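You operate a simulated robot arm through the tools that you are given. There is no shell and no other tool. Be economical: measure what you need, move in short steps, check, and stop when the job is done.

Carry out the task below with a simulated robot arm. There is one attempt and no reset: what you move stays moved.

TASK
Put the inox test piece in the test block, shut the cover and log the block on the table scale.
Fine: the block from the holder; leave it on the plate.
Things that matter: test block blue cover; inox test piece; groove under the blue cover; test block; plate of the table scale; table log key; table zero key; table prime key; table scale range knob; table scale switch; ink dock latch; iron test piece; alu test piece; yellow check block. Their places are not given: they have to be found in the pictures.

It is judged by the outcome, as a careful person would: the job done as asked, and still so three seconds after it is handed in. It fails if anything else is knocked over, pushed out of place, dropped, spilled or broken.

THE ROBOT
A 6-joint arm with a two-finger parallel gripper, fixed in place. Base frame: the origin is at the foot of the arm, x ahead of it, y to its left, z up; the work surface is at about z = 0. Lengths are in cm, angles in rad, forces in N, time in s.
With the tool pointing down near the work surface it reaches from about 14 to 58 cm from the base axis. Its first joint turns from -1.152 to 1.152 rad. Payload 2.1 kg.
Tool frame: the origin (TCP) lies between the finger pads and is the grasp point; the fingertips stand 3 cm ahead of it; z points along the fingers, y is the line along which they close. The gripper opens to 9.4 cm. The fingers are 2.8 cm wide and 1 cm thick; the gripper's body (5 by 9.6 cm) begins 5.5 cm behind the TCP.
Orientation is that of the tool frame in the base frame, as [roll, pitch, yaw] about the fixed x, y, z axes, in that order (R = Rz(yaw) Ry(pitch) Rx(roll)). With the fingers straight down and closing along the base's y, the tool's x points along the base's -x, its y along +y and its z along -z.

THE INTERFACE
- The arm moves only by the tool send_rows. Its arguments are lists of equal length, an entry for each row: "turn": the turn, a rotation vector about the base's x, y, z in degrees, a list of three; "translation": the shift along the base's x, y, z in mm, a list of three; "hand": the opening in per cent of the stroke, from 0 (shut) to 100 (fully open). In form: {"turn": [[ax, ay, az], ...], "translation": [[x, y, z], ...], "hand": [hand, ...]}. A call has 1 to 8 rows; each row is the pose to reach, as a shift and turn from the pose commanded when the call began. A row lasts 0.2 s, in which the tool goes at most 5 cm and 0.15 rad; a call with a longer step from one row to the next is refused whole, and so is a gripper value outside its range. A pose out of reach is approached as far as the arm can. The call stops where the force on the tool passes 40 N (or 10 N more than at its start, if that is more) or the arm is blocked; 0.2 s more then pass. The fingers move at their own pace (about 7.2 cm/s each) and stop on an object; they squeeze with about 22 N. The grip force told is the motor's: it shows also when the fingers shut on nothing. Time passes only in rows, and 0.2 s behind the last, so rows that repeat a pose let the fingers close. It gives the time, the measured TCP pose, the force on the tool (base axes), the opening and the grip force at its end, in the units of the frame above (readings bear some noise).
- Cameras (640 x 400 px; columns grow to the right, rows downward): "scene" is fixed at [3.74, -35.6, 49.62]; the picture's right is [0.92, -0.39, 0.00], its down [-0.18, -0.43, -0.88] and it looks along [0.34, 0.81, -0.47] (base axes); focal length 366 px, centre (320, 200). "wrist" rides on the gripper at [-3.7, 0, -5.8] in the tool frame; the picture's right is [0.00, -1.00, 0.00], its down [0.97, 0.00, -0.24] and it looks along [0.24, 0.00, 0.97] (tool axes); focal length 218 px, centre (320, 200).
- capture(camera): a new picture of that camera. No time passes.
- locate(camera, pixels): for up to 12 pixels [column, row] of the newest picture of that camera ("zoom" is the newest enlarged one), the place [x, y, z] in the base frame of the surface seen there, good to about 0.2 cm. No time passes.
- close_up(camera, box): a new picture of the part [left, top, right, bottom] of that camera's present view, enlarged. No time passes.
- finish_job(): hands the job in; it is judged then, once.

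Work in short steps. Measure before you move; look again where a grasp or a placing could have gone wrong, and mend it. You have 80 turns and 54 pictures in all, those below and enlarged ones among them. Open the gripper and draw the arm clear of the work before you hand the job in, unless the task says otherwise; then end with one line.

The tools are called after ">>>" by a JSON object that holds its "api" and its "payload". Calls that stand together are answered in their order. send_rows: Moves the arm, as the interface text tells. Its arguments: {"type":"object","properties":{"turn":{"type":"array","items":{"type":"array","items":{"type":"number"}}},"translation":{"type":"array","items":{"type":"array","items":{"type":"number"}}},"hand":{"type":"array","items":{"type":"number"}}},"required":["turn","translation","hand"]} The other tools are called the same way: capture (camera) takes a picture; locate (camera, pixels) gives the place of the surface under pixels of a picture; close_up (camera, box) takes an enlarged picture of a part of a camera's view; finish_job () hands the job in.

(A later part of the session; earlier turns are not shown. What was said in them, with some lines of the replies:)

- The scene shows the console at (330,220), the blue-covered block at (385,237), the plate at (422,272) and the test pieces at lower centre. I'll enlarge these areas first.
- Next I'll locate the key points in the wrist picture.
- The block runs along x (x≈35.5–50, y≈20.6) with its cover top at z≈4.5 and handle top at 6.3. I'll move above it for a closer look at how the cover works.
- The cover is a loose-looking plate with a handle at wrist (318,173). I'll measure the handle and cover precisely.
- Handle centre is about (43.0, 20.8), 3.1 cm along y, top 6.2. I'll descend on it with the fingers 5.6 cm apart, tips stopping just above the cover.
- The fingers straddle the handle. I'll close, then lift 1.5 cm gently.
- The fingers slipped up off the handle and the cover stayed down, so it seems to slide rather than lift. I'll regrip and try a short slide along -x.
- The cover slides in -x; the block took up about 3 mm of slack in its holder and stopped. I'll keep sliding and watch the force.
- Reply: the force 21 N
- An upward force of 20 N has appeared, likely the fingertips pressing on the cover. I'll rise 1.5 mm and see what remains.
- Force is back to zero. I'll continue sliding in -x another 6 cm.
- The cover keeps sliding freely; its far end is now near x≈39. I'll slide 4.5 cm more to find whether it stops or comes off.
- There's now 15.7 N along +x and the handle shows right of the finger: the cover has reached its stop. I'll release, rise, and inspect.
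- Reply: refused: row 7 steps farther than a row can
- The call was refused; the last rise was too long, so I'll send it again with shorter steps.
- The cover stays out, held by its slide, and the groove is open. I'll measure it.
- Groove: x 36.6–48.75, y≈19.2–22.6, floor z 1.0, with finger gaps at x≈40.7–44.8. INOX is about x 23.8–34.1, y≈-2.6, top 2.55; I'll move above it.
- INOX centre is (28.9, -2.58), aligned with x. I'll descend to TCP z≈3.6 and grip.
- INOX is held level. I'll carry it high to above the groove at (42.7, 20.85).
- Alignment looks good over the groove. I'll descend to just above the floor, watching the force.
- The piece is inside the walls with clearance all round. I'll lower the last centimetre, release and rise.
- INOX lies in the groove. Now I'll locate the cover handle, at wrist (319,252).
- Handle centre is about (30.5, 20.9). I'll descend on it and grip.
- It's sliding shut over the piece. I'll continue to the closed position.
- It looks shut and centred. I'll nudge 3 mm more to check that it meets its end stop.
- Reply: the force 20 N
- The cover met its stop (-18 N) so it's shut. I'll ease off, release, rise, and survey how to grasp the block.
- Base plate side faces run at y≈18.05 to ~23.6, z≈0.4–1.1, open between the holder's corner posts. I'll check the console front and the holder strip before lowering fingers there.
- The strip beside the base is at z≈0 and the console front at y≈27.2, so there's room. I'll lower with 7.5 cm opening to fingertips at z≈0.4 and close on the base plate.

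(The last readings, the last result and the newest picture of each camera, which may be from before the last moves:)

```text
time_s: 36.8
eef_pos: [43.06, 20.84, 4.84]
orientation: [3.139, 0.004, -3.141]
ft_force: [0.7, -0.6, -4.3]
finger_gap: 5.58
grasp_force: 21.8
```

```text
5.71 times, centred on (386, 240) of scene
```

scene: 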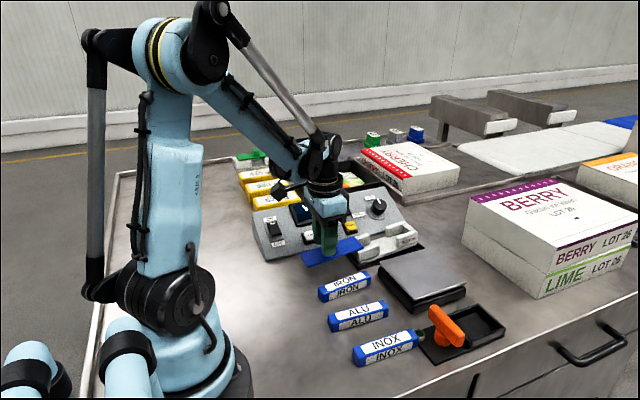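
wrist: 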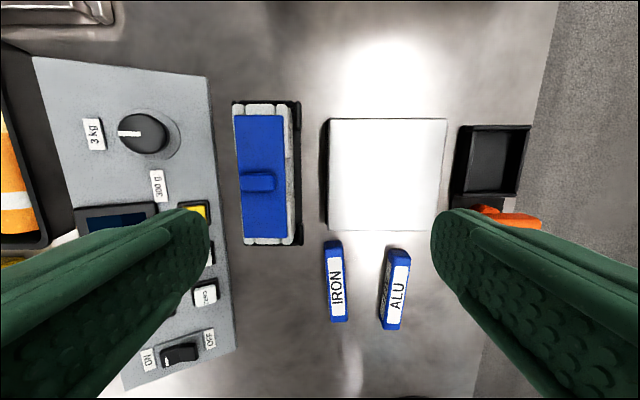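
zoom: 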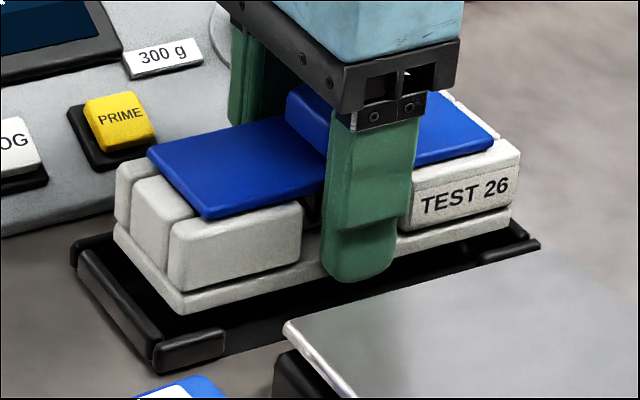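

The block lifts level (≈4.3 N, so ~440 g – the 3 kg range is right). I'll raise it and carry it over the plate centre (43.5, 8.2).

>>> {"api": "send_rows", "payload": {"turn": [[0, 0, 0], [0, 0, 0], [0, 0, 0], [0, 0, 0], [0, 0, 0], [0, 0, 0], [0, 0, 0], [0, 0, 0]], "translation": [[0, 0, 15], [0, 0, 35], [0, 0, 55], [1, -25, 55], [2, -55, 55], [3, -85, 55], [4, -110, 55], [4, -126, 55]], "hand": [40, 40, 40, 40, 40, 40, 40, 40]}}

>>> {"api": "capture", "payload": {"camera": "scene"}}

```text
time_s: 38.6
eef_pos: [43.34, 8.15, 10.38]
orientation: [3.141, 0.004, 3.141]
ft_force: [-0.3, -0.5, -4.5]
finger_gap: 5.55
grasp_force: 22.2
```

```text
16 pictures are left
```

scene: 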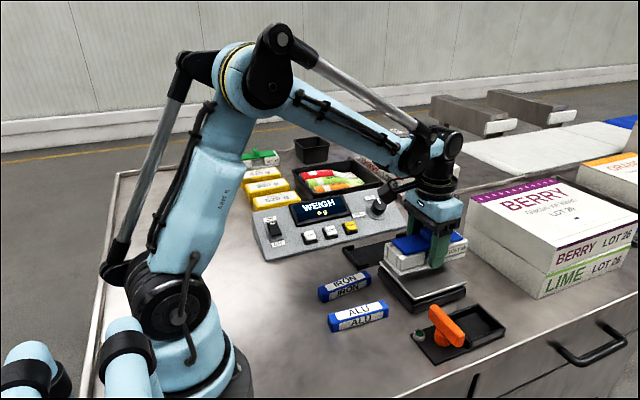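

The block hangs over the plate. I'll lower 3 cm, then in millimetres until contact.

>>> {"api": "send_rows", "payload": {"turn": [[0, 0, 0], [0, 0, 0], [0, 0, 0], [0, 0, 0], [0, 0, 0], [0, 0, 0], [0, 0, 0]], "translation": [[0, 0, -10], [0, 0, -18], [0, 0, -24], [0, 0, -28], [0, 0, -30], [0, 0, -31], [0, 0, -31]], "hand": [40, 40, 40, 40, 40, 40, 40]}}

>>> {"api": "close_up", "payload": {"camera": "scene", "box": [360, 225, 488, 305]}}

```text
time_s: 40.2
eef_pos: [43.49, 8.32, 7.32]
orientation: [3.14, 0.004, -3.141]
ft_force: [-1.5, -0.6, 22.0]
finger_gap: 5.57
grasp_force: 22.2
```

```text
5.00 times, centred on (424, 265) of scene
```

zoom: 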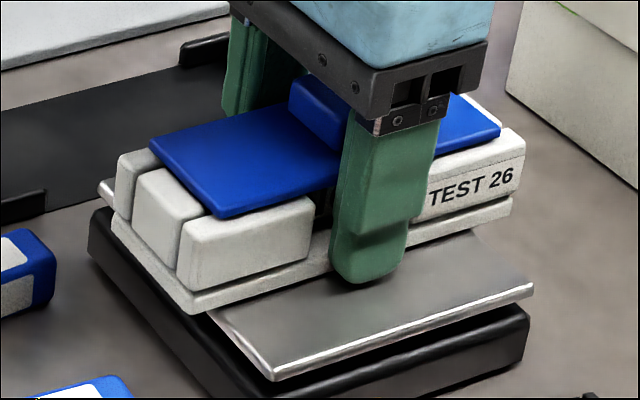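

It's on the plate with a slight press (22 N). I'll relax 1.5 mm, open and rise straight up.

>>> {"api": "send_rows", "payload": {"turn": [[0, 0, 0], [0, 0, 0], [0, 0, 0], [0, 0, 0], [0, 0, 0], [0, 0, 0], [0, 0, 0], [0, 0, 0]], "translation": [[0, 0, 1], [0, 0, 1], [0, 0, 1], [0, 0, 1], [0, 0, 15], [0, 0, 40], [0, 0, 80], [0, 0, 120]], "hand": [40, 80, 80, 80, 80, 80, 80, 80]}}

>>> {"api": "close_up", "payload": {"camera": "scene", "box": [240, 170, 480, 320]}}

```text
time_s: 42.0
eef_pos: [43.19, 8.38, 19.34]
orientation: [3.139, 0.004, 3.141]
ft_force: [0.2, 0.1, 0.6]
finger_gap: 7.54
grasp_force: 0.0
```

```text
2.67 times, centred on (360, 245) of scene
```

zoom: 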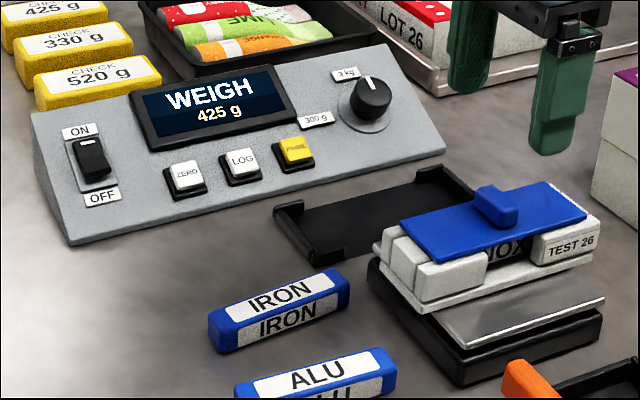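

The display reads 425 g with the block stable. I'll locate LOG and read the keys closely before pressing.

>>> {"api": "close_up", "payload": {"camera": "scene", "box": [284, 195, 380, 255]}}

>>> {"api": "locate", "payload": {"camera": "zoom", "pixels": [[300, 230], [320, 230], [290, 245], [330, 240], [310, 215], [310, 250], [150, 265], [450, 205]]}}

```text
6.67 times, centred on (332, 225) of scene
```

zoom: 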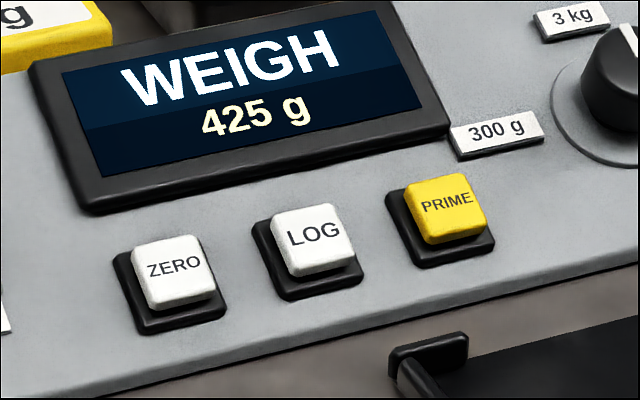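

```text
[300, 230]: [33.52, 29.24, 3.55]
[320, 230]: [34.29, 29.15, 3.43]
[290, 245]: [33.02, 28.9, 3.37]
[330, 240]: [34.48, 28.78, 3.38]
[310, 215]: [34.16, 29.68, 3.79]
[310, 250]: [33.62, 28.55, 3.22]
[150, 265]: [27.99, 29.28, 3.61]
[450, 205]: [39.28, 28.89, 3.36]
```

LOG is at (33.8, 29.1, 3.45) on a face sloped ~27°. I'll close the hand, move over and tilt the tool 27° about x to press along the key's normal, starting with a standoff.

>>> {"api": "send_rows", "payload": {"turn": [[0, 0, 0], [0, 0, 0], [0, 0, 0], [7, 0, 0], [14, 0, 0], [21, 0, 0], [27, 0, 0], [27, 0, 0]], "translation": [[-15, 30, 0], [-32, 60, 0], [-50, 95, 0], [-68, 130, 0], [-85, 160, -10], [-97, 181, -40], [-97, 181, -80], [-97, 181, -100]], "hand": [0, 0, 0, 0, 0, 0, 0, 0]}}

>>> {"api": "close_up", "payload": {"camera": "scene", "box": [268, 175, 396, 255]}}

```text
time_s: 43.8
eef_pos: [33.75, 26.35, 9.21]
orientation: [2.667, 0.001, 3.139]
ft_force: [-0.1, -0.5, -1.3]
finger_gap: 0.0
grasp_force: 21.8
```

```text
5.00 times, centred on (332, 215) of scene
```

zoom: 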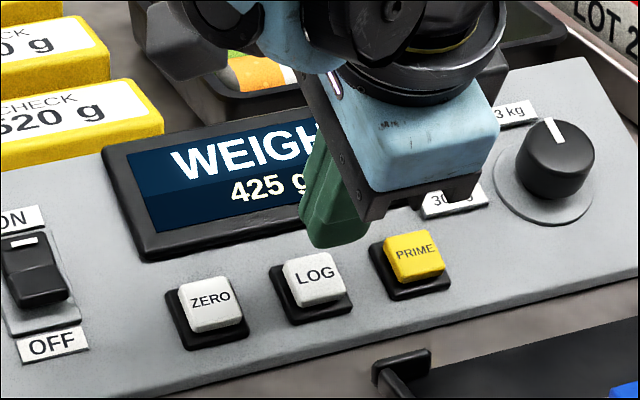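

Tip lines up with LOG, ~3 cm away. I'll approach along the tool axis and press.

>>> {"api": "send_rows", "payload": {"turn": [[0, 0, 0], [0, 0, 0], [0, 0, 0], [0, 0, 0], [0, 0, 0]], "translation": [[0, 6.8, -13.4], [0, 11.4, -22.3], [0, 13.6, -26.7], [0, 14.7, -28.8], [0, 15.7, -30.8]], "hand": [0, 0, 0, 0, 0]}}

>>> {"api": "close_up", "payload": {"camera": "scene", "box": [268, 175, 396, 255]}}

```text
time_s: 45.0
eef_pos: [33.83, 27.91, 6.15]
orientation: [2.669, 0.001, 3.139]
ft_force: [-0.4, -0.1, 0.4]
finger_gap: 0.01
grasp_force: 22.4
```

```text
5.00 times, centred on (332, 215) of scene
```

zoom: 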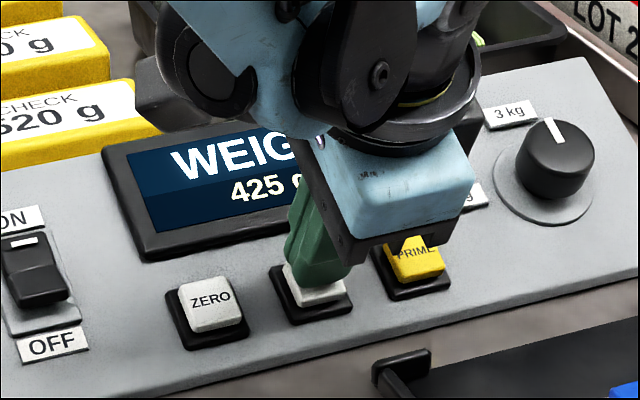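

>>> {"api": "send_rows", "payload": {"turn": [[0, 0, 0], [0, 0, 0], [0, 0, 0]], "translation": [[0, 0.5, -1], [0, 0.9, -1.8], [0, 1.4, -2.7]], "hand": [0, 0, 0]}}

>>> {"api": "close_up", "payload": {"camera": "scene", "box": [268, 175, 396, 255]}}

```text
time_s: 45.8
eef_pos: [33.81, 28.2, 5.97]
orientation: [2.669, 0.005, 3.141]
ft_force: [1.0, -1.8, 0.4]
finger_gap: 0.0
grasp_force: 21.7
```

```text
5.00 times, centred on (332, 215) of scene
```

zoom: 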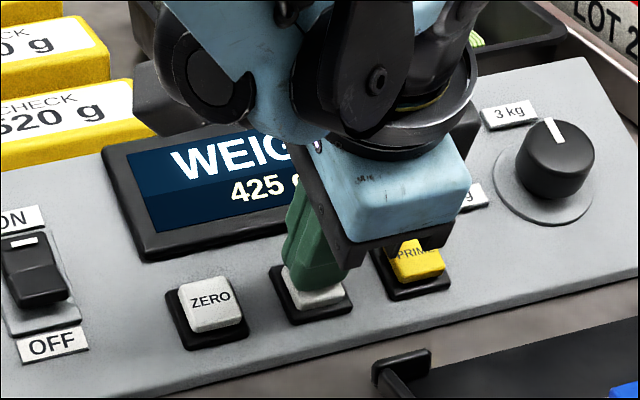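

Light contact (~2 N). I'll press a little deeper.

>>> {"api": "send_rows", "payload": {"turn": [[0, 0, 0], [0, 0, 0], [0, 0, 0]], "translation": [[0, 0.5, -1], [0, 0.9, -1.8], [0, 1.1, -2.2]], "hand": [0, 0, 0]}}

```text
time_s: 46.6
eef_pos: [33.67, 28.21, 5.67]
orientation: [2.668, 0.004, 3.139]
ft_force: [0.8, 0.2, 2.0]
finger_gap: 0.0
grasp_force: 21.7
```

>>> {"api": "send_rows", "payload": {"turn": [[0, 0, 0], [0, 0, 0], [0, 0, 0]], "translation": [[0, 0.5, -1], [0, 0.9, -1.8], [0, 1.1, -2.2]], "hand": [0, 0, 0]}}

>>> {"api": "close_up", "payload": {"camera": "scene", "box": [268, 175, 396, 255]}}

```text
time_s: 47.4
eef_pos: [33.78, 28.36, 5.54]
orientation: [2.669, 0.002, 3.14]
ft_force: [-0.2, -2.0, 8.7]
finger_gap: 0.0
grasp_force: 22.0
```

```text
5.00 times, centred on (332, 215) of scene
```

zoom: 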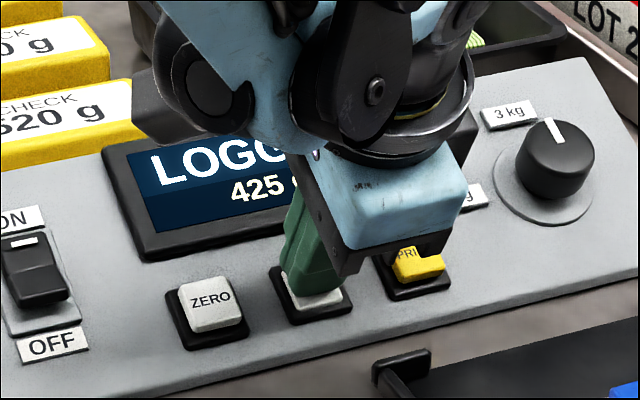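

The display shows "LOGG… 425 g": logged. I'll retreat along the key normal, level the tool, open the hand and draw clear.

>>> {"api": "send_rows", "payload": {"turn": [[0, 0, 0], [0, 0, 0], [0, 0, 0], [-7, 0, 0], [-14, 0, 0], [-21, 0, 0], [-27, 0, 0], [-27, 0, 0]], "translation": [[0, -4.5, 8.9], [0, -13, 27], [0, -20, 50], [-10, -30, 90], [-30, -40, 120], [-50, -40, 140], [-80, -30, 150], [-100, -30, 150]], "hand": [0, 0, 0, 0, 30, 60, 80, 80]}}

>>> {"api": "capture", "payload": {"camera": "scene"}}

>>> {"api": "close_up", "payload": {"camera": "scene", "box": [240, 170, 480, 320]}}

```text
time_s: 49.2
eef_pos: [23.86, 25.3, 20.35]
orientation: [3.142, 0.005, 3.141]
ft_force: [0.3, 1.1, 0.2]
finger_gap: 7.52
grasp_force: 0.1
```

```text
8 pictures are left
```

scene: 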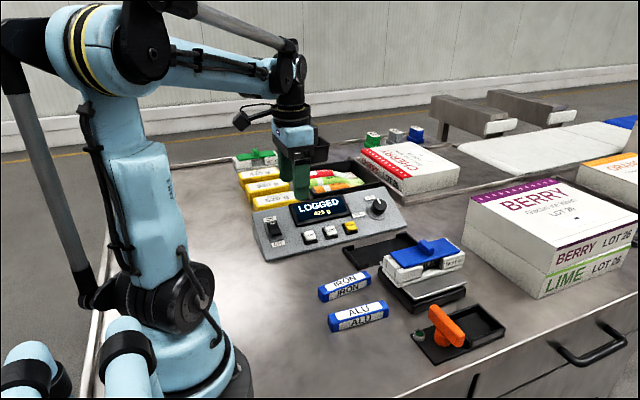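

```text
2.67 times, centred on (360, 245) of scene
```

zoom: 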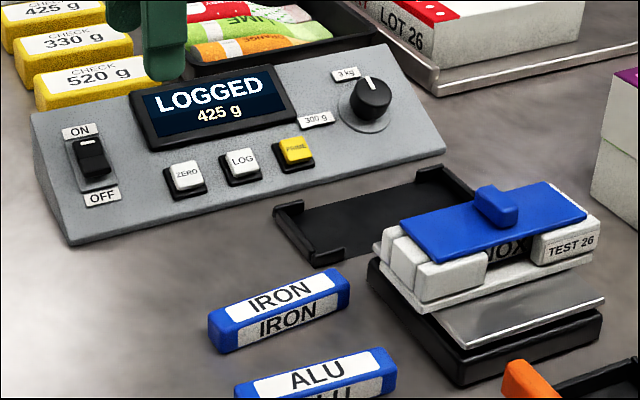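

The display reads LOGGED 425 g. The block is on the plate with its cover shut, nothing else has moved, and the arm is clear with the hand open, so I'm handing in.

>>> {"api": "finish_job", "payload": {}}

```text
The job is handed in.
```

The inox test piece is in the test block with the cover shut, and the block is on the table scale plate, logged at 425 g.
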